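You operate a simulated robot arm through the tools that you are given. There is no shell and no other tool. Be economical: measure what you need, move in short steps, check, and stop when the job is done.

You run a simulated robot arm. Do the job below in one go: nothing can be reset, and whatever is moved stays where it is left.

TASK
Reroute the air at the valve board: open valves 6 and 7, then shut 1 and 2.
Fine: no line loses its air on the way; leave the other valves.

It is judged by the outcome, as a careful person would: the job done as asked, and still so three seconds after it is handed in. It fails if anything else is knocked over, pushed out of place, dropped, spilled or broken.

THE ROBOT
A 6-joint arm with a four-finger gripper on a trunk, on a base that drives. Base frame: it is fixed to the floor where the robot stands at the start and does not move with it; the origin is under the middle of the robot, x ahead of it, y to its left, z up. Lengths are in cm, angles in degrees, forces in N, time in s.
With the tool pointing down near the work surface it reaches from about 30 to 70 cm from the robot's upright axis, wherever it stands. Its first joint turns from -166.0 to 166.0 degrees. Places, roughly: number one air valve [40, 10, 140]; number seven air valve [60, -10, 120]; number six air valve [40, 10, 120]; number two air valve [60, -10, 140]. Payload 3.43 kg.
Tool frame: the origin (TCP) lies between the finger pads and is the grasp point; the fingertips stand 3 cm ahead of it; z points along the fingers, y is the line along which they close. Largest opening 12 cm; the body of the gripper starts 8.5 cm behind the TCP.
Orientation is that of the tool frame in the base frame, as [roll, pitch, yaw] about the fixed x, y, z axes, in that order (R = Rz(yaw) Ry(pitch) Rx(roll)). With the fingers straight down and closing along the base's y, the tool's x points along the base's -x, its y along +y and its z along -z.

THE INTERFACE
- The arm moves only by the tool jog_arm. Its argument "deltas" is a list of rows, each a list of 7 numbers: the turn, a rotation vector about the tool's x, y, z in degrees, then the shift along the tool's x, y, z in cm, then the opening, from 0 (shut) to 1 (fully open). In form: [[ax, ay, az, x, y, z, hand], ...]. A call has 1 to 8 rows; each row shifts and turns the commanded pose from where the row before left it, along the tool's axes as they then stand. A row lasts 0.2 s, in which the tool goes at most 5 cm and 8.6 degrees; a call with a longer step from one row to the next is refused whole, and so is a gripper value outside its range. A pose out of reach is approached as far as the arm can. The call stops where the force on the tool passes 40 N (or 10 N more than at its start, if that is more) or the arm is blocked; 0.2 s more then pass. Each finger halts on what it meets, pressing with about 36 N; the grip force reading is that of the motor and also rises with nothing between the fingers. The clock runs only during rows and for 0.2 s after the last one: add rows that do not move to give the fingers time. The reply holds the time, the measured pose of the TCP, the force on the tool along the base axes, the opening and the grip force, in the units named above and with some noise, with the torque about the TCP (base axes, N m) and any sound that the robot's microphone picked up.
- Cameras (640 x 400 px; columns grow to the right, rows downward): "scene" is now at [6.28, 10.73, 181.97]; the picture's right is [-0.41, -0.91, 0.00], its down [-0.66, 0.30, -0.69] and it looks along [0.63, -0.28, -0.73] (base axes); focal length 251 px, centre (320, 200). "wrist" rides on the gripper at [7.1, -1.7, -12.1] in the tool frame; the picture's right is [0.23, 0.97, 0.00], its down [-0.81, 0.19, -0.55] and it looks along [-0.54, 0.13, 0.83] (tool axes); focal length 275 px, centre (320, 200). There is no depth. A picture from a camera that has moved, and an enlarged one, comes with that camera's place and axes in the base frame and with its lens. The place of the scene camera against the robot may be out by one fixed shift of up to 1.2 cm in any direction.
- camera(camera): a new picture of that camera. No time passes.
- lift_body(by): slides the trunk up (or, below 0, down) by that many cm; the arm and the scene camera ride with it, the base frame stays. It gives what a move gives, with no picture.
- base_move(legs): drives the robot by 1 to 6 legs, each [ahead, left, turn to the left] in cm, cm and degrees, along the robot's own axes; the way and the turn of a leg run together, so that a leg with both is an arc; at most 150 cm and 180 degrees a leg. The arm and the cameras ride along, it lands a little off, and it stops where it bumps. It gives what a move gives.
- head_to(pan, tilt): turns the head with the scene camera to pan (to the left, within 120 degrees either way) and tilt (down, from -29 to 69), counted from straight ahead of the robot. It gives what a move gives.
- inspect(camera, box): a new picture of the part [left, top, right, bottom] of that camera's present view, enlarged. No time passes.
- finish_job(): hands the job in; it is judged then, once.

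Go step by step. Nothing tells you exact positions but the pictures and the camera data: compare them with the known pose of the tool, close in by small moves and look again before you grip or let go. The budget is 120 turns and 82 pictures, counting those below and the enlarged ones. Unless the task says otherwise, let go and move clear before handing in, and close with one line.

The tools are called after "Request:" by a JSON object that holds its "op" and its "data". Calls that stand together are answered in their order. jog_arm: Moves the arm, as the interface text tells. Its arguments: {"type":"object","properties":{"deltas":{"type":"array"}},"required":["deltas"]} The other tools are called the same way: lift_body (by) slides the trunk up or down; base_move (legs) drives the base; head_to (pan, tilt) turns the head that bears the scene camera; camera (camera) takes a picture; inspect (camera, box) takes an enlarged picture of a part of a camera's view; finish_job () hands the job in.

At the start:

```text
t: 0.0
tool_pos: [41.5, -17.8, 156.52]
ee_rot: [180.0, 0.0, 179.9]
force: [0.4, -0.2, 0.9]
wrist_torque: [-0.02, 0.04, 0.02]
width: 12.0
grasp_force: 0.0
trunk travel left (down, up): [-32.5, 11.5]
robot x, y, heading: [-0.09, 0.06, 0.0]
head pan, tilt: [-24.2, 46.6]
```

scene: 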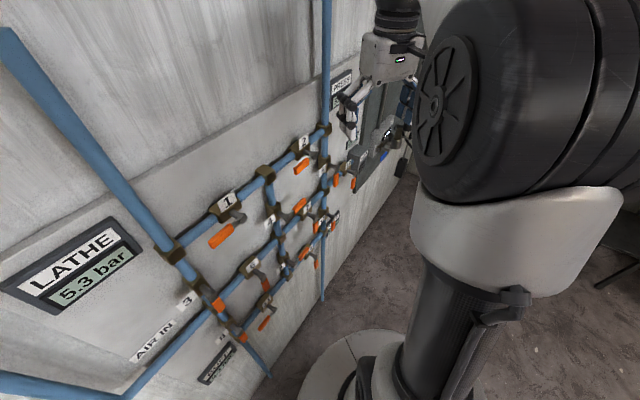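
wrist: 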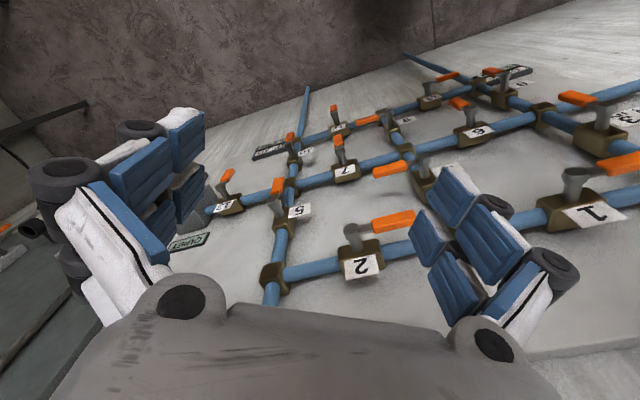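

The board is a slanted wall ahead-left with valves 1, 2 on the upper line and 6, 7 on a lower one; handles are orange. I'll take enlarged views first to read handle states.

Request:
{"op": "inspect", "data": {"camera": "scene", "box": [160, 100, 400, 250]}}

Request:
{"op": "inspect", "data": {"camera": "wrist", "box": [180, 40, 640, 320]}}

Request:
{"op": "inspect", "data": {"camera": "scene", "box": [120, 230, 360, 390]}}

```text
2.67 times, centred on (280, 175) of scene
camera zoom: at [6.28, 10.73, 181.97], right [-0.41, -0.91, 0.0], down [-0.66, 0.3, -0.69], along [0.63, -0.28, -0.73], focal length 669 px, centre (427, 267)
```

zoom: 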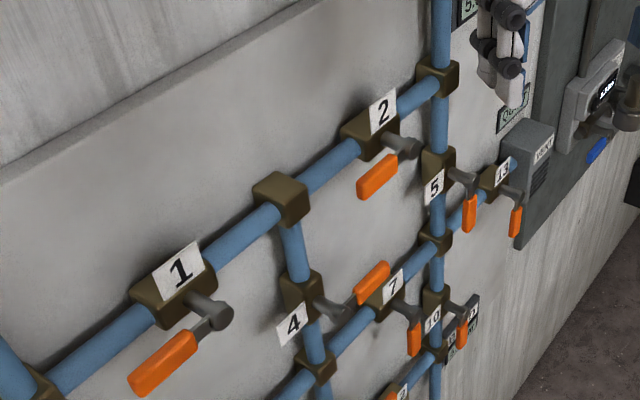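

```text
1.39 times, centred on (410, 180) of wrist
camera zoom: at [34.26, -19.46, 168.49], right [-0.23, 0.97, 0.0], down [0.81, 0.19, 0.55], along [0.54, 0.13, -0.83], focal length 383 px, centre (195, 228)
```

zoom: 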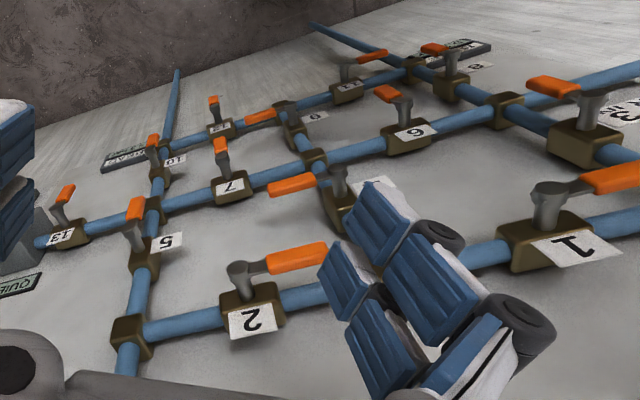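

```text
2.50 times, centred on (240, 310) of scene
camera zoom: at [6.28, 10.73, 181.97], right [-0.41, -0.91, 0.0], down [-0.66, 0.3, -0.69], along [0.63, -0.28, -0.73], focal length 627 px, centre (520, -75)
```

zoom: 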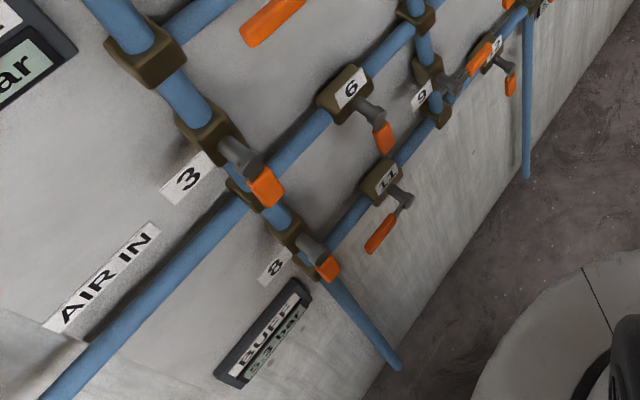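

From triangulation the valves are about: 1 (46,15,142), 2 (61,-7,141), 7 (60.5,-7.4,115), 6 (46,14.5,116); wall normal yaw ≈ 33°. Valves 6/7 point down (shut) and 1/2 point left along the pipe (open). I need room to turn the tool horizontal, so I check what's behind first.

Request:
{"op": "head_to", "data": {"pan": -118, "tilt": 45}}

Request:
{"op": "camera", "data": {"camera": "scene"}}

Request:
{"op": "head_to", "data": {"pan": 118, "tilt": 45}}

Request:
{"op": "camera", "data": {"camera": "scene"}}

Request:
{"op": "head_to", "data": {"pan": 15, "tilt": 45}}

Request:
{"op": "camera", "data": {"camera": "scene"}}

```text
t: 1.7
tool_pos: [41.39, -17.81, 156.37]
ee_rot: [-180.0, 0.0, 179.9]
force: [0.2, 0.1, -0.5]
wrist_torque: [-0.02, -0.03, 0.0]
width: 12.0
grasp_force: 0.1
trunk travel left (down, up): [-32.5, 11.5]
robot x, y, heading: [-0.22, -0.09, -0.0]
head pan, tilt: [-118.0, 45.0]
```

```text
76 pictures are left
camera scene: at [-4.83, 6.82, 182.2], right [-0.88, 0.47, 0.0], down [0.33, 0.62, -0.71], along [-0.33, -0.62, -0.71], focal length 251 px, centre (320, 200)
```

scene: 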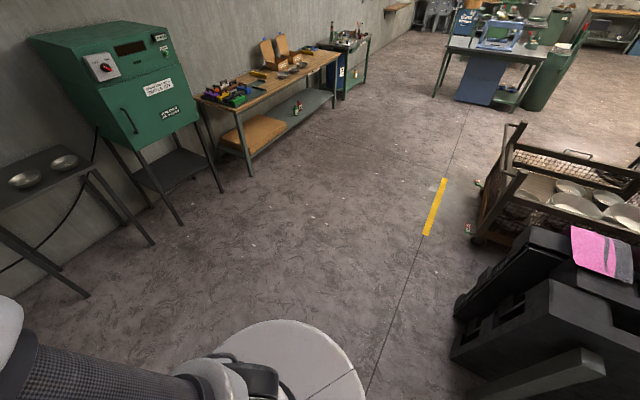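

```text
t: 5.0
tool_pos: [41.34, -17.81, 156.34]
ee_rot: [180.0, 0.0, -180.0]
force: [-0.6, -0.6, 0.7]
wrist_torque: [-0.02, -0.03, -0.03]
width: 12.01
grasp_force: 0.1
trunk travel left (down, up): [-32.5, 11.5]
robot x, y, heading: [0.0, 0.17, 0.0]
head pan, tilt: [118.0, 45.0]
```

```text
75 pictures are left
camera scene: at [-4.83, 21.19, 182.2], right [0.88, 0.47, 0.0], down [0.33, -0.62, -0.71], along [-0.33, 0.62, -0.71], focal length 251 px, centre (320, 200)
```

scene: 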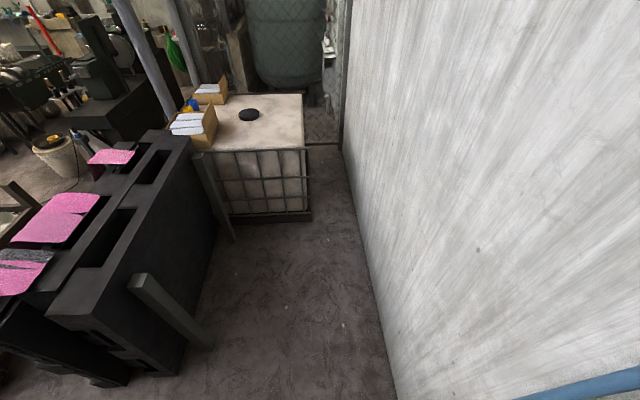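

```text
t: 6.8
tool_pos: [41.37, -17.78, 156.42]
ee_rot: [-180.0, 0.0, -180.0]
force: [0.2, -1.0, 0.0]
wrist_torque: [-0.01, -0.02, 0.04]
width: 12.0
grasp_force: 0.0
trunk travel left (down, up): [-32.5, 11.5]
robot x, y, heading: [-0.07, -0.02, -0.2]
head pan, tilt: [15.0, 45.0]
```

```text
74 pictures are left
camera scene: at [6.83, 16.12, 182.2], right [0.26, -0.97, 0.0], down [-0.68, -0.18, -0.71], along [0.68, 0.18, -0.71], focal length 251 px, centre (320, 200)
```

scene: 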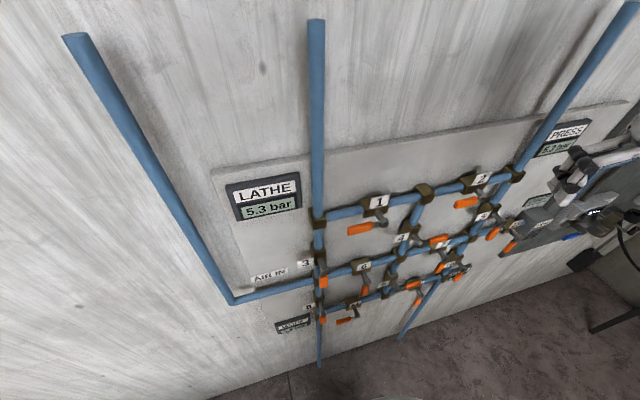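

Behind me is clear for about a metre, so I back off ~20 cm along the wall normal, then turn the tool horizontal toward the board.

Request:
{"op": "base_move", "data": {"legs": [[-17, -11, 0]]}}

Request:
{"op": "jog_arm", "data": {"deltas": [[0, 0, -8.2, 0, 0, 0, 0.5], [0, 0, -8.2, 0, 0, 0, 0], [0, 0, -8.2, 0, 0, 0, 0], [0, 0, -8.2, 0, 0, 0, 0], [0, -8, 0, 0, 0, 0, 0], [0, -8, 0, 0, 0, 0, 0], [0, -8, 0, 0, 0, 0, 0], [0, -8, 0, 0, 0, 0, 0]]}}

```text
t: 8.4
tool_pos: [24.25, -28.66, 156.38]
ee_rot: [-179.9, 0.1, 180.0]
force: [-1.2, 0.7, -0.3]
wrist_torque: [0.04, -0.03, -0.02]
width: 11.98
grasp_force: 0.0
trunk travel left (down, up): [-32.5, 11.5]
robot x, y, heading: [-16.96, -10.83, 0.0]
head pan, tilt: [15.0, 45.0]
```

```text
t: 10.2
tool_pos: [24.22, -28.66, 156.42]
ee_rot: [-180.0, 32.1, -147.2]
force: [-1.6, 0.5, 0.6]
wrist_torque: [-0.02, -0.02, 0.03]
width: 0.0
grasp_force: 13.8
trunk travel left (down, up): [-32.5, 11.5]
robot x, y, heading: [-17.29, -10.62, -0.0]
head pan, tilt: [15.0, 45.0]
```

Request:
{"op": "jog_arm", "data": {"deltas": [[0, -8.3, 0, 0, 0, 0, 0], [0, -8.3, 0, 0, 0, 0, 0], [0, -8.3, 0, 0, 0, 0, 0], [0, -8.3, 0, 0, 0, 0, 0], [0, -8.3, 0, 0, 0, 0, 0], [0, -8.3, 0, 0, 0, 0, 0], [0, -8.2, 0, 0, 0, 0, 0]]}}

Request:
{"op": "lift_body", "data": {"by": -25}}

Request:
{"op": "camera", "data": {"camera": "wrist"}}

Request:
{"op": "head_to", "data": {"pan": 5, "tilt": 35}}

Request:
{"op": "camera", "data": {"camera": "scene"}}

```text
t: 11.8
tool_pos: [24.39, -28.75, 156.26]
ee_rot: [7.9, 89.9, 40.9]
force: [0.9, -0.1, -1.2]
wrist_torque: [-0.01, 0.0, 0.02]
width: 0.01
grasp_force: 33.3
trunk travel left (down, up): [-32.5, 11.5]
robot x, y, heading: [-16.9, -10.82, 0.1]
head pan, tilt: [15.0, 45.0]
```

```text
t: 14.4
tool_pos: [24.33, -28.58, 131.25]
ee_rot: [-165.6, 90.0, -132.9]
force: [0.3, -0.3, -1.0]
wrist_torque: [-0.01, 0.01, 0.01]
width: 0.0
grasp_force: 33.5
trunk travel left (down, up): [-7.5, 36.5]
robot x, y, heading: [-17.25, -11.13, -0.2]
head pan, tilt: [15.0, 45.0]
```

```text
73 pictures are left
camera wrist: at [15.12, -36.55, 124.29], right [-0.53, 0.82, -0.23], down [-0.57, -0.14, 0.81], along [0.63, 0.56, 0.54], focal length 275 px, centre (320, 200)
```

wrist: 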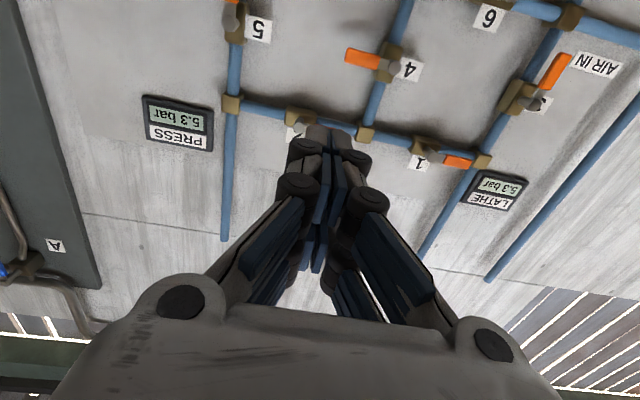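

```text
t: 15.2
tool_pos: [24.27, -28.66, 131.26]
ee_rot: [-76.8, 90.0, -43.9]
force: [-0.3, 0.4, 0.3]
wrist_torque: [0.0, 0.05, 0.0]
width: 0.01
grasp_force: 33.5
trunk travel left (down, up): [-7.5, 36.5]
robot x, y, heading: [-16.93, -10.86, 0.2]
head pan, tilt: [5.0, 35.0]
```

```text
72 pictures are left
camera scene: at [-9.32, 3.95, 158.68], right [0.09, -1.0, 0.0], down [-0.57, -0.05, -0.82], along [0.82, 0.07, -0.57], focal length 251 px, centre (320, 200)
```

scene: 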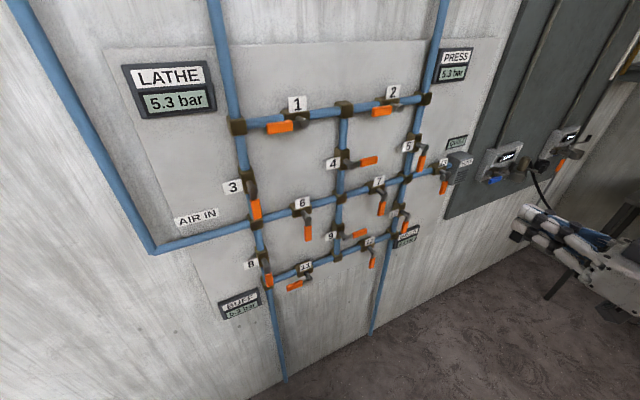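

Excellent view: valves 6, 7, 4, 9, 12, 13 shut; 1, 2, 3, 5, 8, 10, 11 open. Horizontal valves go down = shut, left = open. I zoom to measure the levers.

Request:
{"op": "inspect", "data": {"camera": "scene", "box": [230, 170, 420, 290]}}

Request:
{"op": "inspect", "data": {"camera": "scene", "box": [230, 70, 440, 200]}}

```text
3.33 times, centred on (325, 230) of scene
camera zoom: at [-9.32, 3.95, 158.68], right [0.09, -1.0, 0.0], down [-0.57, -0.05, -0.82], along [0.82, 0.07, -0.57], focal length 836 px, centre (303, 100)
```

zoom: 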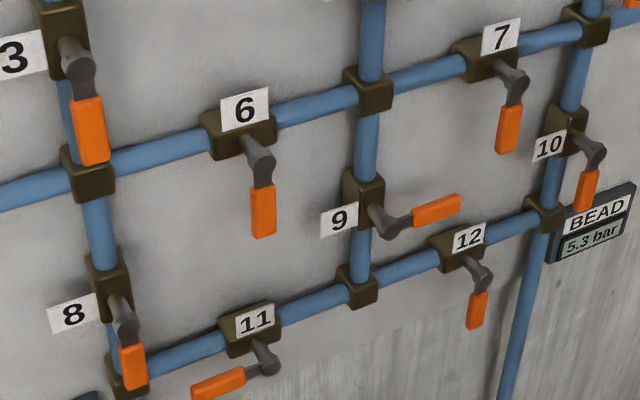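

```text
3.05 times, centred on (335, 135) of scene
camera zoom: at [-9.32, 3.95, 158.68], right [0.09, -1.0, 0.0], down [-0.57, -0.05, -0.82], along [0.82, 0.07, -0.57], focal length 764 px, centre (274, 398)
```

zoom: 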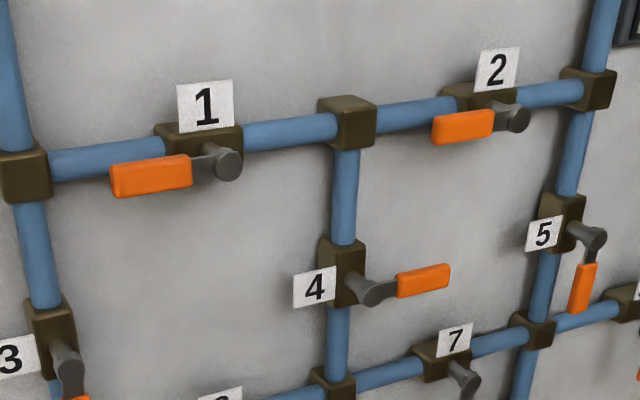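

Wall frame: u left = (-.54,.84), depth d = .84x+.54y. Stems sit at d≈42, lever ~8 cm long; valve 6/1 column u≈-13, 7/2 column u≈-39.5, rows z≈116 and 142. I'll bring the closed fingers to the right of lever 6, still short of the lever plane.

Request:
{"op": "jog_arm", "data": {"deltas": [[0, 0, 0, 3.54, 3.38, 0, 0], [0, 0, 0, 3.54, 3.38, 0, 0], [0, 0, 0, 3.54, 3.38, 0, 0], [0, 0, 0, 3.54, 3.38, 0, 0], [0, 0, 0, 3.54, 3.38, 0, 0], [0, 0, 0, 3.54, 3.38, 0, 0], [0, 0, 0, 0, 0, 4.9, 0], [0, 0, 0, 0, 0, 4.9, 0]]}}

Request:
{"op": "jog_arm", "data": {"deltas": [[0, 0, 0, 0, 0, 4.9, 0], [0, 0, 0, 0, 0, 4.9, 0], [0, 0, 0, 0, 0, 4.9, 0], [0, 0, 0, 0, 0, 4, 0], [0, 0, 0, 0, 0, 0, 0]]}}

Request:
{"op": "camera", "data": {"camera": "scene"}}

Request:
{"op": "camera", "data": {"camera": "wrist"}}

```text
t: 16.9
tool_pos: [27.09, -15.69, 114.72]
ee_rot: [177.9, 89.9, -149.3]
force: [1.4, -0.5, 0.3]
wrist_torque: [0.02, 0.0, 0.01]
width: 0.01
grasp_force: 33.2
out of reach, approached as far as the arm can: row 3, 4, 5, 6
trunk travel left (down, up): [-7.5, 36.5]
robot x, y, heading: [-17.25, -10.62, 0.2]
head pan, tilt: [5.0, 35.0]
```

```text
t: 18.1
tool_pos: [42.85, -5.59, 114.85]
ee_rot: [-85.3, 89.9, -52.6]
force: [0.4, 0.0, 0.5]
wrist_torque: [0.01, 0.01, 0.02]
width: 0.0
grasp_force: 33.9
trunk travel left (down, up): [-7.5, 36.5]
robot x, y, heading: [-17.06, -10.74, 0.2]
head pan, tilt: [5.0, 35.0]
```

```text
69 pictures are left
camera scene: at [-9.34, 3.93, 158.68], right [0.09, -1.0, 0.0], down [-0.57, -0.05, -0.82], along [0.82, 0.07, -0.57], focal length 251 px, centre (320, 200)
```

scene: 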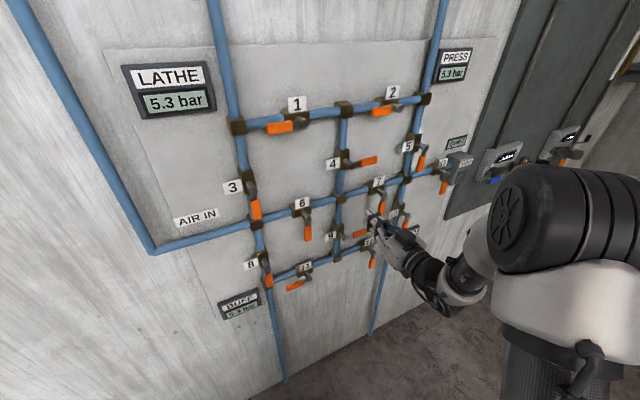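

```text
68 pictures are left
camera wrist: at [33.6, -13.45, 107.8], right [-0.53, 0.82, -0.23], down [-0.57, -0.14, 0.81], along [0.63, 0.56, 0.54], focal length 275 px, centre (320, 200)
```

wrist: 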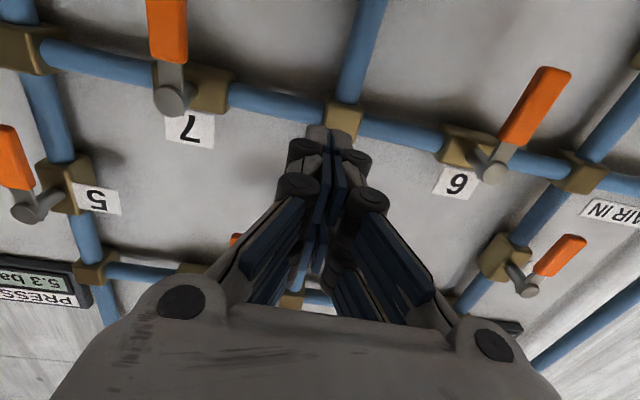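

Wrist view refines: stem 6 at u≈-13, z≈115; stem 7 at u≈-38.7, z≈115; lever tips z≈107. Moving to just right of lever 6 and in to the lever plane.

Request:
{"op": "jog_arm", "data": {"deltas": [[0, 0, 0, 1.9, 3.73, 0, 0], [0, 0, 0, 1.9, 3.73, 0, 0], [0, 0, 0, 1.9, 3.73, 0, 0], [0, 0, 0, 0, 0, 2.5, 0], [0, 0, 0, 0, 0, 2.5, 0], [0, 0, 0, 0, 0, 2.5, 0], [0, 0, 0, 0, 0, 0, 0]]}}

Request:
{"op": "camera", "data": {"camera": "wrist"}}

Request:
{"op": "inspect", "data": {"camera": "scene", "box": [230, 170, 420, 290]}}

```text
t: 19.8
tool_pos: [45.9, 6.78, 112.45]
ee_rot: [109.6, 89.9, 142.4]
force: [-0.7, -0.8, 0.1]
wrist_torque: [-0.01, 0.02, 0.0]
width: 0.0
grasp_force: 33.6
out of reach, approached as far as the arm can: row 2, 3
trunk travel left (down, up): [-7.5, 36.5]
robot x, y, heading: [-17.33, -11.08, -0.1]
head pan, tilt: [5.0, 35.0]
```

```text
67 pictures are left
camera wrist: at [36.65, -1.08, 105.43], right [-0.53, 0.82, -0.23], down [-0.57, -0.14, 0.81], along [0.63, 0.56, 0.54], focal length 275 px, centre (320, 200)
```

wrist: 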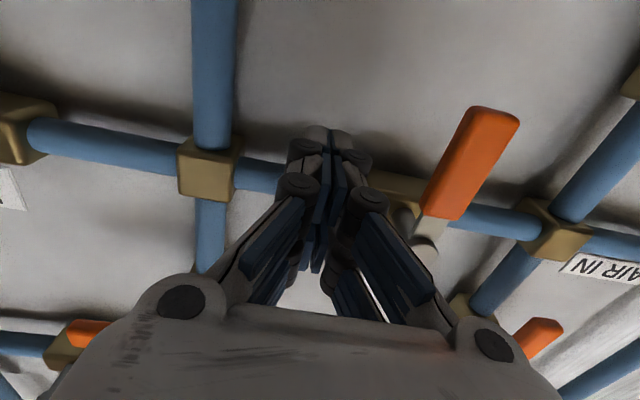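

```text
3.33 times, centred on (325, 230) of scene
camera zoom: at [-9.32, 3.94, 158.68], right [0.09, -1.0, 0.0], down [-0.57, -0.05, -0.82], along [0.82, 0.07, -0.57], focal length 836 px, centre (303, 100)
```

zoom: 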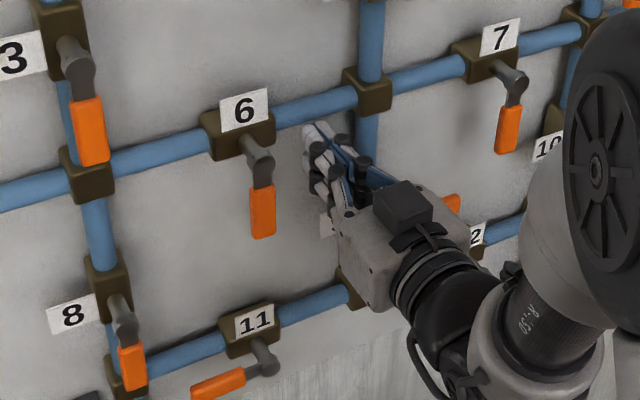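

The arm is at its low limit and 1.7 cm deeper than planned; I back it out slightly and use the trunk to lower.

Request:
{"op": "jog_arm", "data": {"deltas": [[0, 0, 0, 0, 0, -1.7, 0], [0, 0, 0, 0, 0, 0, 0]]}}

Request:
{"op": "lift_body", "data": {"by": -6}}

Request:
{"op": "jog_arm", "data": {"deltas": [[0, 0, 0, 0, 0, 0, 0]]}}

```text
t: 20.4
tool_pos: [44.5, 5.86, 112.41]
ee_rot: [134.3, 90.0, 167.1]
force: [-0.9, 0.0, 0.9]
wrist_torque: [-0.01, 0.02, 0.02]
width: 0.01
grasp_force: 34.1
trunk travel left (down, up): [-7.5, 36.5]
robot x, y, heading: [-17.03, -10.79, 0.1]
head pan, tilt: [5.0, 35.0]
```

```text
t: 21.4
tool_pos: [44.52, 5.85, 106.53]
ee_rot: [-11.6, 89.9, 21.0]
force: [0.2, 0.4, 0.5]
wrist_torque: [0.0, 0.03, -0.02]
width: 0.0
grasp_force: 33.3
trunk travel left (down, up): [-1.5, 42.5]
robot x, y, heading: [-17.29, -11.12, -0.1]
head pan, tilt: [5.0, 35.0]
```

```text
t: 21.8
tool_pos: [44.39, 5.85, 106.44]
ee_rot: [175.6, 90.0, -151.7]
force: [0.3, -0.7, -0.5]
wrist_torque: [-0.01, 0.0, 0.0]
width: 0.0
grasp_force: 33.4
trunk travel left (down, up): [-1.5, 42.5]
robot x, y, heading: [-17.41, -10.77, -0.1]
head pan, tilt: [5.0, 35.0]
```

Request:
{"op": "jog_arm", "data": {"deltas": [[0, 0, 0, -2.5, 2.5, 0, 0], [0, 0, 0, 0, 0.9, 0, 0], [0, 0, 0, 0, 0.9, 0, 0], [0, 0, 0, 0.15, 0.8, 0, 0], [0, 0, 0, 0.15, 0.8, 0, 0], [0, 0, 0, -0.1, 0.8, 0, 0], [0, 0, 0, -0.1, 0.8, 0, 0], [0, 0, 0, 0, 0, 0, 0]]}}

Request:
{"op": "inspect", "data": {"camera": "scene", "box": [230, 130, 420, 250]}}

Request:
{"op": "camera", "data": {"camera": "wrist"}}

```text
t: 23.6
tool_pos: [41.38, 11.47, 109.9]
ee_rot: [106.8, 89.4, 140.0]
force: [0.2, -0.6, -4.0]
wrist_torque: [-0.05, -0.03, 0.0]
width: 0.01
grasp_force: 33.6
out of reach, approached as far as the arm can: row 5, 6, 7
trunk travel left (down, up): [-1.5, 42.5]
robot x, y, heading: [-16.88, -10.67, 0.1]
head pan, tilt: [5.0, 35.0]
```

```text
3.33 times, centred on (325, 190) of scene
camera zoom: at [-9.28, 3.94, 152.68], right [0.09, -1.0, 0.0], down [-0.57, -0.05, -0.82], along [0.82, 0.07, -0.57], focal length 836 px, centre (303, 233)
```

zoom: 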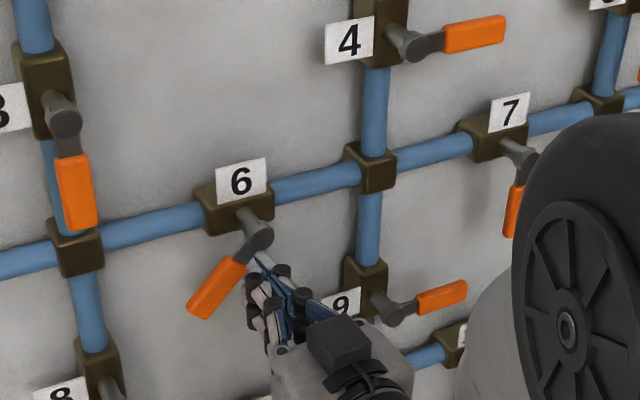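

```text
64 pictures are left
camera wrist: at [32.13, 3.56, 102.86], right [-0.53, 0.82, -0.22], down [-0.56, -0.15, 0.81], along [0.63, 0.56, 0.54], focal length 275 px, centre (320, 200)
```

wrist: 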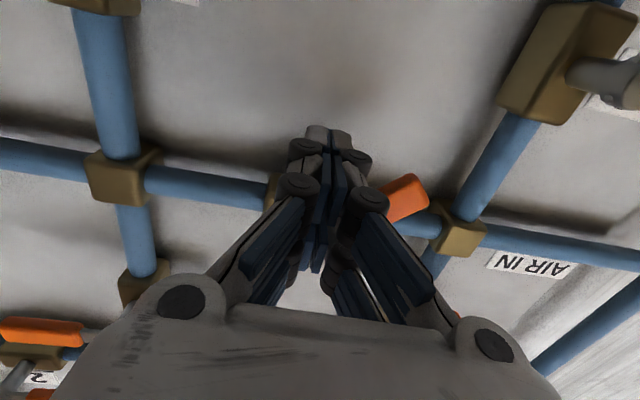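

Lever 6 is turning the right way (~40° so far). Continuing the arc up-left.

Request:
{"op": "jog_arm", "data": {"deltas": [[0, 0, 0, 0, 1.3, 0, 0], [0, 0, 0, -0.1, 1.3, 0, 0], [0, 0, 0, -0.6, 1.2, 0, 0], [0, 0, 0, -0.8, 0.8, 0, 0], [0, 0, 0, -0.8, 0.4, 0, 0], [0, 0, 0, 0, 0, 0, 0]]}}

Request:
{"op": "inspect", "data": {"camera": "scene", "box": [230, 130, 420, 250]}}

```text
t: 24.6
tool_pos: [40.84, 12.87, 111.96]
ee_rot: [145.9, 88.1, 177.6]
force: [3.7, -8.0, -3.9]
wrist_torque: [0.14, 0.09, 0.0]
width: 0.01
grasp_force: 33.4
out of reach, approached as far as the arm can: row 1, 2, 3, 4
trunk travel left (down, up): [-1.5, 42.5]
robot x, y, heading: [-16.82, -10.89, 0.2]
head pan, tilt: [5.0, 35.0]
stopped in row 5: the force on the tool passed its limit at 46 N (the readings are from after the stop); the commanded pose is now the measured one
```

```text
3.33 times, centred on (325, 190) of scene
camera zoom: at [-9.18, 3.8, 152.69], right [0.09, -1.0, 0.0], down [-0.57, -0.05, -0.82], along [0.82, 0.07, -0.57], focal length 836 px, centre (303, 233)
```

zoom: 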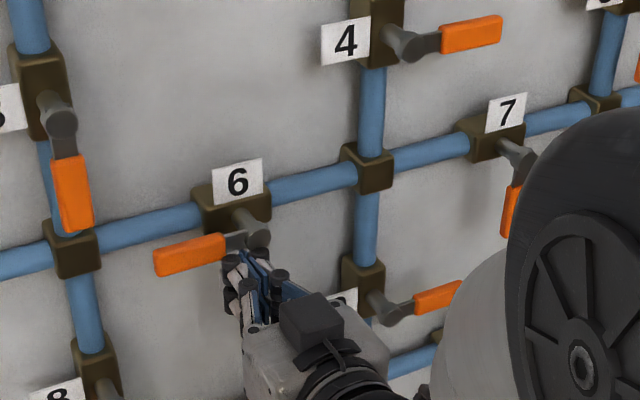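

Lever 6 now lies along the pipe at its stop. I withdraw straight out and check.

Request:
{"op": "jog_arm", "data": {"deltas": [[0, 0, 0, 0.3, -0.2, 0, 0], [0, 0, 0, 0, 0, -3, 0], [0, 0, 0, 0, 0, -4, 0], [0, 0, 0, 0, 0, -4, 0], [0, 0, 0, 0, -4, 0, 0], [0, 0, 0, 0, -4, 0, 0], [0, 0, 0, 0, 0, 0, 0]]}}

Request:
{"op": "inspect", "data": {"camera": "scene", "box": [220, 100, 420, 230]}}

Request:
{"op": "camera", "data": {"camera": "wrist"}}

```text
t: 26.2
tool_pos: [37.29, 0.57, 112.19]
ee_rot: [146.7, 88.2, 178.8]
force: [0.0, -0.2, 0.0]
wrist_torque: [0.03, 0.0, 0.01]
width: 0.02
grasp_force: 33.8
out of reach, approached as far as the arm can: row 4
trunk travel left (down, up): [-1.5, 42.5]
robot x, y, heading: [-17.09, -11.09, -0.0]
head pan, tilt: [5.0, 35.0]
```

```text
3.08 times, centred on (320, 165) of scene
camera zoom: at [-9.3, 3.89, 152.68], right [0.09, -1.0, 0.0], down [-0.57, -0.05, -0.82], along [0.82, 0.07, -0.57], focal length 772 px, centre (320, 308)
```

zoom: 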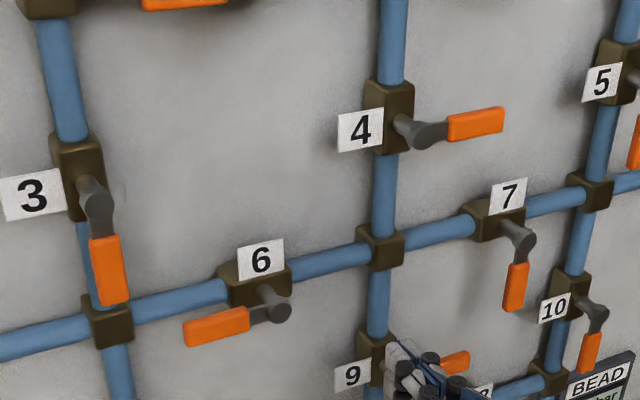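

```text
61 pictures are left
camera wrist: at [27.72, -7.21, 105.36], right [-0.53, 0.82, -0.21], down [-0.54, -0.13, 0.83], along [0.65, 0.55, 0.52], focal length 275 px, centre (320, 200)
```

wrist: 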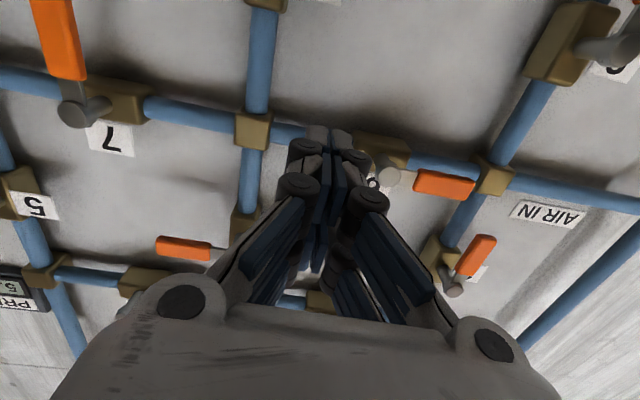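

Valve 6 is open (lever horizontal). Now to the right side of lever 7, staying out of the lever plane.

Request:
{"op": "jog_arm", "data": {"deltas": [[0, 0, 0, 0.6, -4.54, 0, 0], [0, 0, 0, 0.6, -4.54, 0, 0], [0, 0, 0, 0.6, -4.54, 0, 0], [0, 0, 0, 0.6, -4.54, 0, 0], [0, 0, 0, 0.6, -4.54, 0, 0], [0, 0, 0, 0, 0, 3, 0], [0, 0, 0, 0, 0, 0, 0]]}}

Request:
{"op": "camera", "data": {"camera": "wrist"}}

Request:
{"op": "camera", "data": {"camera": "scene"}}

```text
t: 27.8
tool_pos: [51.69, -16.94, 108.74]
ee_rot: [147.7, 88.2, 179.7]
force: [-0.2, 1.6, 0.1]
wrist_torque: [0.02, 0.0, -0.02]
width: 0.0
grasp_force: 34.1
trunk travel left (down, up): [-1.5, 42.5]
robot x, y, heading: [-16.99, -10.64, 0.1]
head pan, tilt: [5.0, 35.0]
```

```text
60 pictures are left
camera wrist: at [42.15, -24.75, 101.99], right [-0.52, 0.82, -0.21], down [-0.54, -0.13, 0.83], along [0.65, 0.55, 0.52], focal length 275 px, centre (320, 200)
```

wrist: 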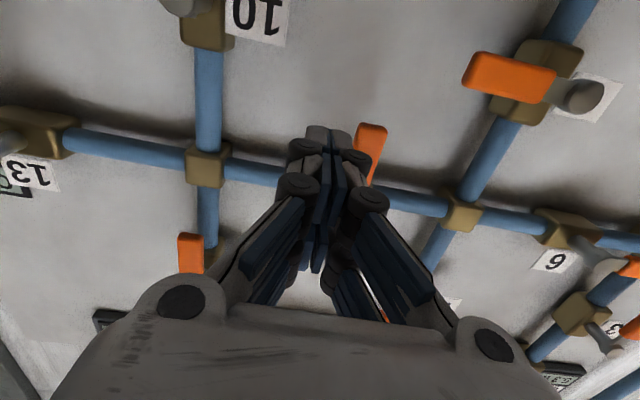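

```text
59 pictures are left
camera scene: at [-9.29, 3.91, 152.68], right [0.09, -1.0, 0.0], down [-0.57, -0.05, -0.82], along [0.82, 0.07, -0.57], focal length 251 px, centre (320, 200)
```

scene: 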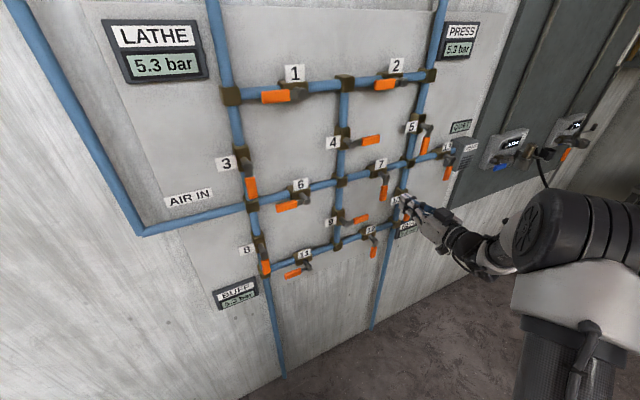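

Aligned right of lever 7 (tip u≈-38.6, me u≈-42.3, z 108.7). Go in 6.3 cm and start the arc.

Request:
{"op": "jog_arm", "data": {"deltas": [[0, 0, 0, 0, 0, 3.2, 0], [0, 0, 0, 0, 0, 3.1, 0], [0, 0, 0, 0, 0.8, 0, 0], [0, 0, 0, 0, 0.8, 0, 0], [0, 0, 0, 0, 0.8, 0, 0], [0, 0, 0, 0, 0.8, 0, 0], [0, 0, 0, 0, 0.8, 0, 0], [0, 0, 0, 0, 0.8, 0, 0]]}}

Request:
{"op": "inspect", "data": {"camera": "scene", "box": [310, 130, 470, 230]}}

```text
t: 29.6
tool_pos: [54.55, -9.61, 108.58]
ee_rot: [146.8, 88.2, 179.0]
force: [-0.5, -0.1, -0.2]
wrist_torque: [-0.01, 0.01, -0.01]
width: 0.03
grasp_force: 33.3
trunk travel left (down, up): [-1.5, 42.5]
robot x, y, heading: [-17.19, -11.21, -0.1]
head pan, tilt: [5.0, 35.0]
```

```text
4.00 times, centred on (390, 180) of scene
camera zoom: at [-9.28, 3.88, 152.68], right [0.09, -1.0, 0.0], down [-0.57, -0.05, -0.82], along [0.82, 0.07, -0.57], focal length 1003 px, centre (40, 280)
```

zoom: 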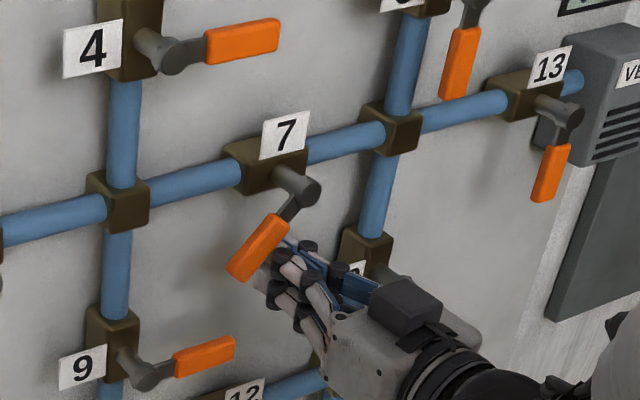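

Lever 7 is swinging. Continuing.

Request:
{"op": "jog_arm", "data": {"deltas": [[0, 0, 0, -0.3, 0.9, 0, 0], [0, 0, 0, -0.4, 0.9, 0, 0], [0, 0, 0, -0.5, 0.7, 0, 0], [0, 0, 0, -0.6, 0.7, 0, 0], [0, 0, 0, -0.65, 0.6, 0, 0], [0, 0, 0, -0.65, 0.5, 0, 0], [0, 0, 0, -0.7, 0.3, 0, 0], [0, 0, 0, -0.5, 0.2, 0, 0]]}}

Request:
{"op": "inspect", "data": {"camera": "scene", "box": [310, 130, 470, 230]}}

```text
t: 31.4
tool_pos: [51.95, -5.94, 111.59]
ee_rot: [153.1, 86.6, -175.2]
force: [-2.4, -1.6, -10.1]
wrist_torque: [0.0, -0.05, -0.1]
width: 0.02
grasp_force: 33.4
trunk travel left (down, up): [-1.5, 42.5]
robot x, y, heading: [-16.87, -10.93, -0.1]
head pan, tilt: [5.0, 35.0]
stopped in row 8: the force on the tool passed its limit at 43 N (the readings are from after the stop); the commanded pose is now the measured one
```

```text
4.00 times, centred on (390, 180) of scene
camera zoom: at [-9.22, 3.89, 152.69], right [0.08, -1.0, 0.0], down [-0.57, -0.05, -0.82], along [0.82, 0.07, -0.57], focal length 1003 px, centre (40, 280)
```

zoom: 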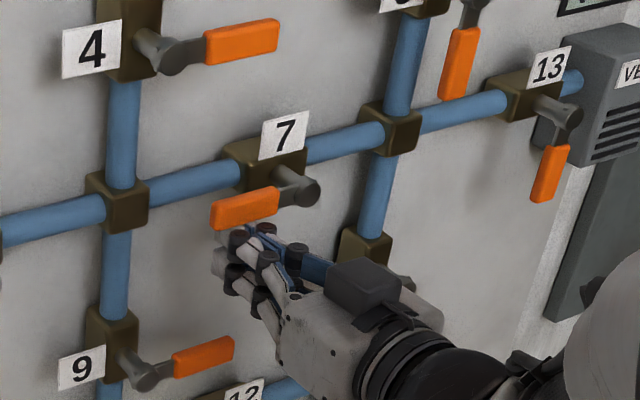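

Lever 7 is at its open stop. Withdraw, level the tool, and raise the trunk 30 cm in front of the upper row.

Request:
{"op": "jog_arm", "data": {"deltas": [[0, 0, 0, 0.3, -0.1, 0, 0], [0, 0, 0, 0, 0, -3, 0], [0, 0, 0, 0, 0, -4, 0], [0, 0, 0, 0, 0, -4, 0], [0, -3, 0, 0, 0, 0, 0], [0, 0, 0, 0, 0, 0, 0]]}}

Request:
{"op": "inspect", "data": {"camera": "scene", "box": [220, 60, 480, 240]}}

Request:
{"op": "lift_body", "data": {"by": 32}}

Request:
{"op": "camera", "data": {"camera": "wrist"}}

Request:
{"op": "camera", "data": {"camera": "scene"}}

```text
t: 32.8
tool_pos: [42.67, -11.77, 112.19]
ee_rot: [76.2, 88.6, 107.9]
force: [0.0, 0.4, -0.2]
wrist_torque: [-0.03, 0.01, 0.01]
width: 0.01
grasp_force: 33.5
trunk travel left (down, up): [-1.5, 42.5]
robot x, y, heading: [-16.93, -10.94, -0.1]
head pan, tilt: [5.0, 35.0]
```

```text
2.22 times, centred on (350, 150) of scene
camera zoom: at [-9.26, 3.87, 152.68], right [0.08, -1.0, 0.0], down [-0.57, -0.05, -0.82], along [0.82, 0.07, -0.57], focal length 557 px, centre (253, 311)
```

zoom: 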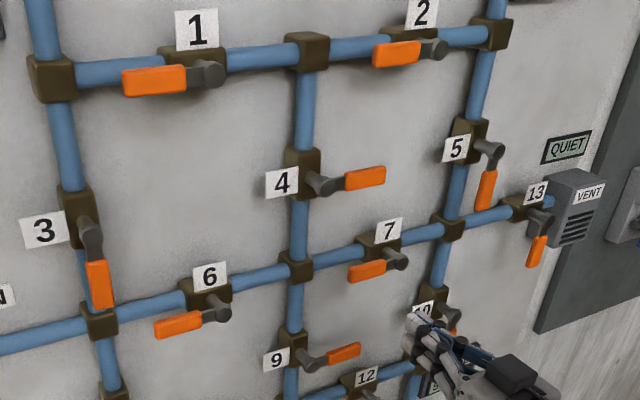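

```text
t: 36.0
tool_pos: [42.71, -11.7, 144.23]
ee_rot: [77.6, 88.6, 109.3]
force: [0.4, -0.7, -0.3]
wrist_torque: [0.01, 0.02, 0.02]
width: 0.0
grasp_force: 33.9
trunk travel left (down, up): [-33.5, 10.5]
robot x, y, heading: [-17.15, -10.71, -0.1]
head pan, tilt: [5.0, 35.0]
```

```text
55 pictures are left
camera wrist: at [33.27, -19.29, 136.96], right [-0.51, 0.83, -0.21], down [-0.56, -0.15, 0.81], along [0.65, 0.53, 0.55], focal length 275 px, centre (320, 200)
```

wrist: 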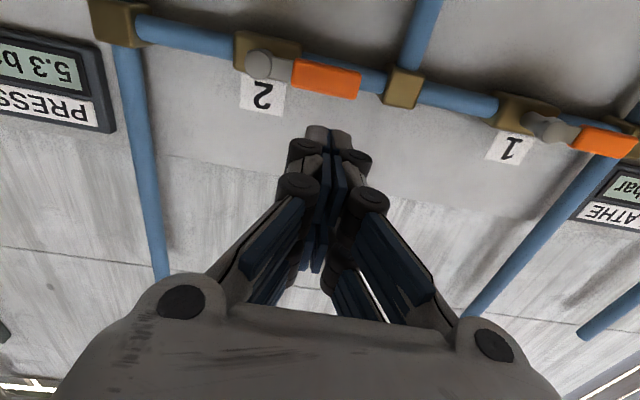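

```text
54 pictures are left
camera scene: at [-9.27, 3.86, 184.67], right [0.08, -1.0, 0.0], down [-0.57, -0.05, -0.82], along [0.82, 0.07, -0.57], focal length 251 px, centre (320, 200)
```

scene: 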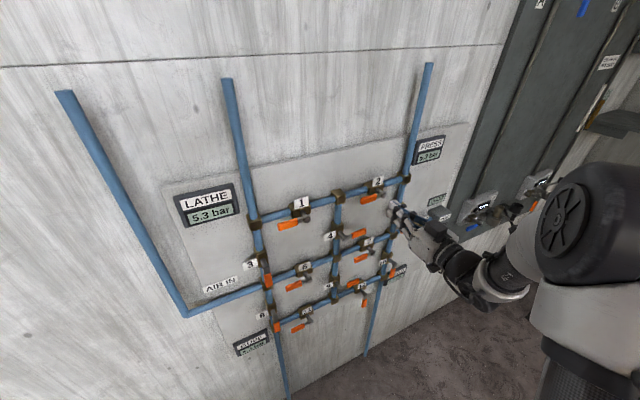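

Valves 6 and 7 are both open. I'm just above lever 2 (stem u≈-38.7, z≈141.2, tip u≈-30.7). Go in 11 cm above the lever, then push down.

Request:
{"op": "jog_arm", "data": {"deltas": [[0, 0, 0, 0, 0, 4, 0], [0, 0, 0, 0, 0.2, 4, 0], [0, 0, 0, 0, 0.2, 3, 0], [0, 0, 0, 0, 0, 0, 0]]}}

Request:
{"op": "camera", "data": {"camera": "wrist"}}

Request:
{"op": "inspect", "data": {"camera": "scene", "box": [310, 150, 470, 250]}}

```text
t: 36.7
tool_pos: [49.98, -6.99, 144.05]
ee_rot: [78.4, 88.5, 110.2]
force: [-26.1, -7.9, 5.6]
wrist_torque: [-0.24, 0.39, 0.25]
width: 0.62
grasp_force: 32.8
trunk travel left (down, up): [-33.5, 10.5]
robot x, y, heading: [-16.91, -10.91, -0.4]
head pan, tilt: [5.0, 35.0]
stopped in row 3: the force on the tool passed its limit at 53 N (the readings are from after the stop); the commanded pose is now the measured one
```

```text
53 pictures are left
camera wrist: at [40.61, -14.5, 136.96], right [-0.51, 0.83, -0.2], down [-0.56, -0.15, 0.81], along [0.65, 0.53, 0.55], focal length 275 px, centre (320, 200)
```

wrist: 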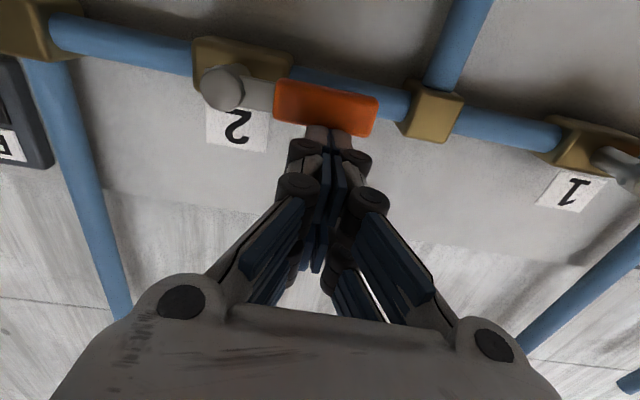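

```text
4.00 times, centred on (390, 200) of scene
camera zoom: at [-9.42, 3.8, 184.69], right [0.08, -1.0, 0.0], down [-0.57, -0.05, -0.82], along [0.82, 0.07, -0.57], focal length 1003 px, centre (40, 200)
```

zoom: 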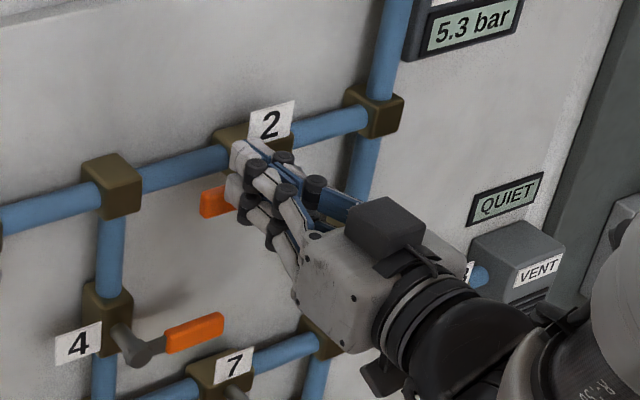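

The fingertip touched the lever's face (fingers are bulkier than assumed; effective offset ≈3 cm). Back off, go higher, and re-enter.

Request:
{"op": "jog_arm", "data": {"deltas": [[0, 0, 0, 0, 0, -2, 0], [0, 0, 0, -2, 0, 0, 0], [0, 0, 0, 0, 0.3, 2, 0], [0, 0, 0, 0, 0, 1.2, 0], [0, 0, 0, 0, 0, 1.1, 0], [0, 0, 0, 0, 0, 0, 0]]}}

Request:
{"op": "camera", "data": {"camera": "wrist"}}

```text
t: 38.1
tool_pos: [52.04, -5.42, 146.08]
ee_rot: [83.5, 88.4, 115.3]
force: [-0.2, 0.1, -1.0]
wrist_torque: [-0.01, 0.0, -0.01]
width: 0.03
grasp_force: 33.8
trunk travel left (down, up): [-33.5, 10.5]
robot x, y, heading: [-17.41, -10.99, -0.4]
head pan, tilt: [5.0, 35.0]
```

```text
51 pictures are left
camera wrist: at [42.63, -13.0, 138.92], right [-0.51, 0.83, -0.2], down [-0.56, -0.15, 0.81], along [0.65, 0.53, 0.54], focal length 275 px, centre (320, 200)
```

wrist: 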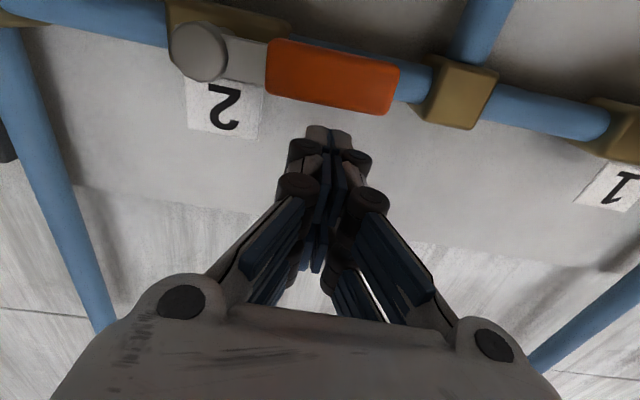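

Request:
{"op": "jog_arm", "data": {"deltas": [[0, 0, 0, 1.8, 0, 0, 0], [0, 0, 0, 0.85, 0.2, 0, 0], [0, 0, 0, 0.8, 0.2, 0, 0], [0, 0, 0, 0.9, 0.05, 0, 0], [0, 0, 0, 0.85, 0.05, 0, 0], [0, 0, 0, 0.85, -0.15, 0, 0], [0, 0, 0, 0.85, -0.15, 0, 0]]}}

Request:
{"op": "inspect", "data": {"camera": "scene", "box": [310, 150, 470, 250]}}

Request:
{"op": "camera", "data": {"camera": "wrist"}}

```text
t: 39.7
tool_pos: [51.92, -5.07, 138.99]
ee_rot: [84.4, 88.4, 116.0]
force: [0.7, 0.1, -0.2]
wrist_torque: [0.01, -0.03, 0.0]
width: 0.0
grasp_force: 33.5
trunk travel left (down, up): [-33.5, 10.5]
robot x, y, heading: [-17.02, -10.57, -0.3]
head pan, tilt: [5.0, 35.0]
```

```text
4.00 times, centred on (390, 200) of scene
camera zoom: at [-9.26, 3.86, 184.68], right [0.08, -1.0, 0.0], down [-0.57, -0.05, -0.82], along [0.82, 0.07, -0.57], focal length 1003 px, centre (40, 200)
```

zoom: 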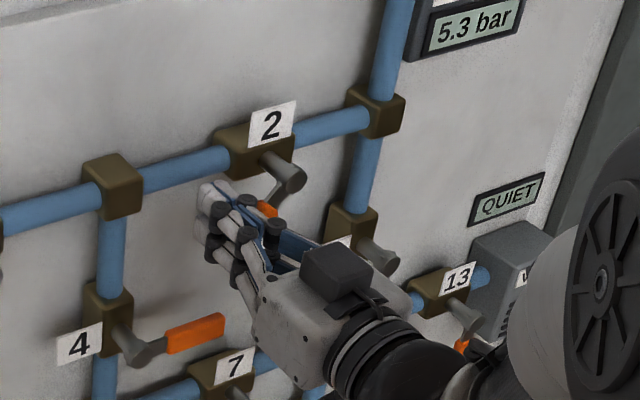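

```text
49 pictures are left
camera wrist: at [42.45, -12.63, 131.96], right [-0.51, 0.83, -0.2], down [-0.56, -0.15, 0.81], along [0.65, 0.53, 0.54], focal length 275 px, centre (320, 200)
```

wrist: 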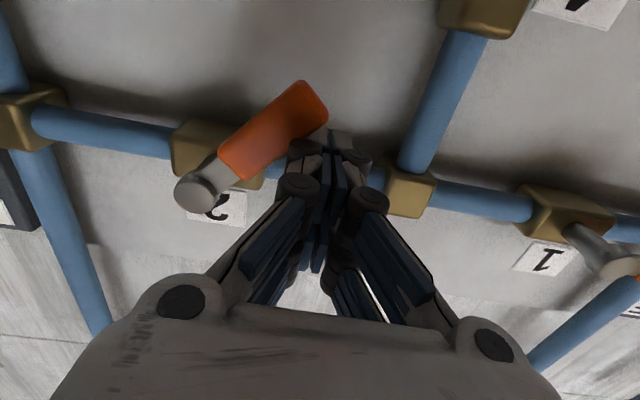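

Lever 2 is about half-way down. Continue the arc down-right.

Request:
{"op": "jog_arm", "data": {"deltas": [[0, 0, 0, 0.75, -0.4, 0, 0], [0, 0, 0, 0.75, -0.4, 0, 0], [0, 0, 0, 0.7, -0.6, 0, 0], [0, 0, 0, 0.65, -0.6, 0, 0], [0, 0, 0, 0.5, -0.8, 0, 0], [0, 0, 0, 0.4, -0.9, 0, 0], [0, 0, 0, 0.1, -0.6, 0, 0], [0, 0, 0, 0, -0.5, 0, 0]]}}

Request:
{"op": "inspect", "data": {"camera": "scene", "box": [310, 150, 470, 250]}}

Request:
{"op": "camera", "data": {"camera": "wrist"}}

```text
t: 41.5
tool_pos: [53.78, -8.2, 135.32]
ee_rot: [83.3, 88.8, 115.6]
force: [-20.5, 23.3, 3.1]
wrist_torque: [-0.33, -0.34, -0.06]
width: 0.0
grasp_force: 33.0
trunk travel left (down, up): [-33.5, 10.5]
robot x, y, heading: [-17.17, -10.91, -0.2]
head pan, tilt: [5.0, 35.0]
```

```text
4.00 times, centred on (390, 200) of scene
camera zoom: at [-9.87, 4.48, 184.65], right [0.09, -1.0, 0.0], down [-0.57, -0.05, -0.82], along [0.82, 0.07, -0.57], focal length 1003 px, centre (40, 200)
```

zoom: 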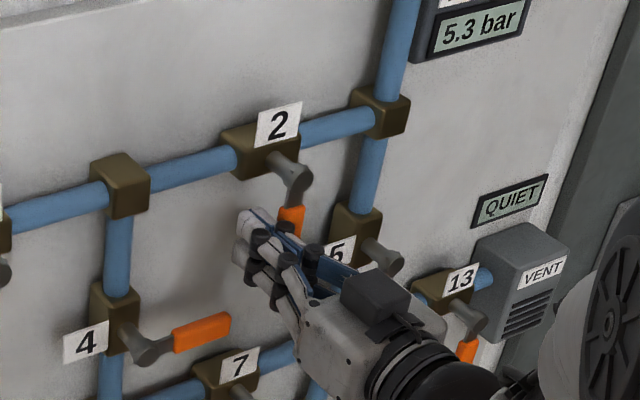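

```text
47 pictures are left
camera wrist: at [44.49, -15.84, 128.2], right [-0.52, 0.83, -0.21], down [-0.56, -0.15, 0.81], along [0.64, 0.54, 0.54], focal length 275 px, centre (320, 200)
```

wrist: 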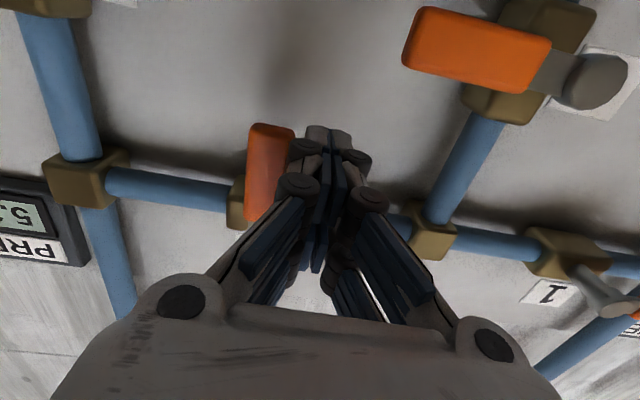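

Force has built to ~31 N with the lever pointing down: it's at its stop. Ease off, withdraw, and check.

Request:
{"op": "jog_arm", "data": {"deltas": [[0, 0, 0, 0, 1.5, 0, 0], [0, 0, 0, 0, 0, -4, 0], [0, 0, 0, 0, 0, -4, 0], [0, 0, 0, 0, 0, -3, 0], [0, 0, 0, 0, 0, 0, 0]]}}

Request:
{"op": "camera", "data": {"camera": "wrist"}}

Request:
{"op": "inspect", "data": {"camera": "scene", "box": [240, 150, 470, 290]}}

```text
t: 42.7
tool_pos: [44.32, -13.37, 135.21]
ee_rot: [85.2, 88.6, 116.8]
force: [0.2, 0.1, 0.1]
wrist_torque: [0.01, 0.02, -0.02]
width: 0.0
grasp_force: 33.1
trunk travel left (down, up): [-33.5, 10.5]
robot x, y, heading: [-17.07, -10.82, -0.1]
head pan, tilt: [5.0, 35.0]
```

```text
46 pictures are left
camera wrist: at [34.89, -21.03, 128.02], right [-0.51, 0.83, -0.2], down [-0.56, -0.15, 0.81], along [0.65, 0.53, 0.54], focal length 275 px, centre (320, 200)
```

wrist: 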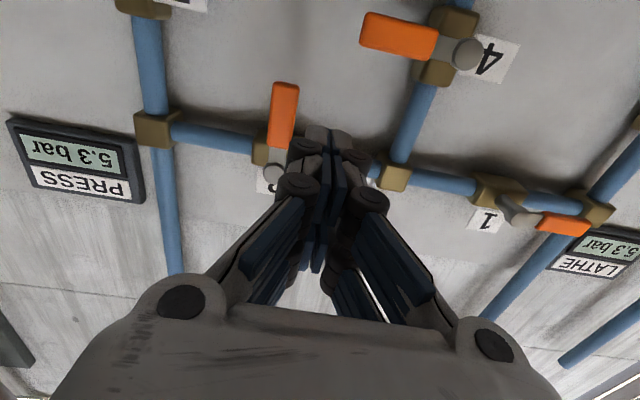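

```text
2.78 times, centred on (355, 220) of scene
camera zoom: at [-9.16, 3.93, 184.67], right [0.08, -1.0, 0.0], down [-0.57, -0.05, -0.82], along [0.82, 0.07, -0.57], focal length 698 px, centre (223, 144)
```

zoom: 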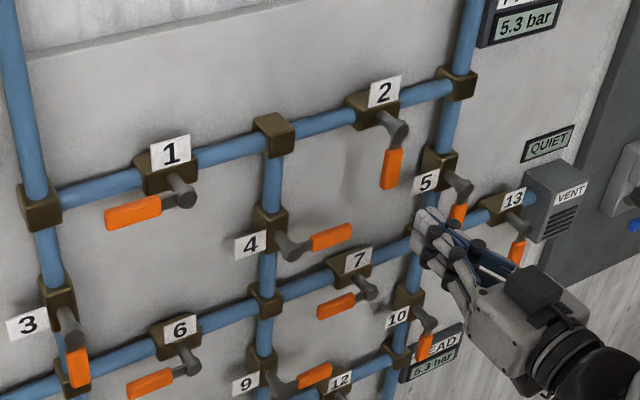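

Valve 2 shut, neighbours untouched. For valve 1 I lower the trunk a bit (to keep the arm off its low limit) and move above lever 1.

Request:
{"op": "lift_body", "data": {"by": -9}}

Request:
{"op": "jog_arm", "data": {"deltas": [[0, 0, 0, -2.8, 4, 0, 0], [0, 0, 0, -2.8, 4, 0, 0], [0, 0, 0, -2.8, 4, 0, 0], [0, 0, 0, -2.8, 4, 0, 0], [0, 0, 0, -2.8, 4, 0, 0], [0, 0, 0, -2.8, 4, 0, 0], [0, 0, 0, -2.8, 4, 0, 0], [0, 0, 0, 0, 0, 0, 0]]}}

Request:
{"op": "camera", "data": {"camera": "wrist"}}

```text
t: 44.0
tool_pos: [44.16, -13.59, 126.14]
ee_rot: [83.6, 88.5, 115.2]
force: [0.7, 0.2, 0.6]
wrist_torque: [-0.01, 0.02, 0.02]
width: 0.0
grasp_force: 32.5
trunk travel left (down, up): [-24.5, 19.5]
robot x, y, heading: [-17.14, -10.67, -0.2]
head pan, tilt: [5.0, 35.0]
```

```text
t: 45.8
tool_pos: [29.85, 9.66, 146.56]
ee_rot: [86.6, 88.4, 118.2]
force: [0.5, 0.6, -0.6]
wrist_torque: [0.03, 0.03, 0.05]
width: 0.0
grasp_force: 33.7
trunk travel left (down, up): [-24.5, 19.5]
robot x, y, heading: [-17.37, -11.11, -0.1]
head pan, tilt: [5.0, 35.0]
```

```text
44 pictures are left
camera wrist: at [20.4, 2.12, 139.43], right [-0.51, 0.83, -0.2], down [-0.56, -0.15, 0.82], along [0.65, 0.53, 0.54], focal length 275 px, centre (320, 200)
```

wrist: 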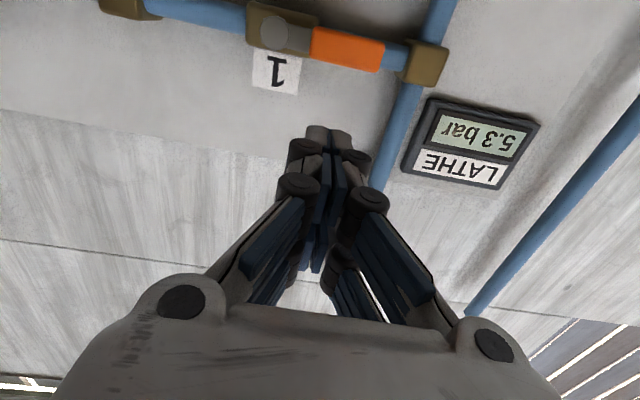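

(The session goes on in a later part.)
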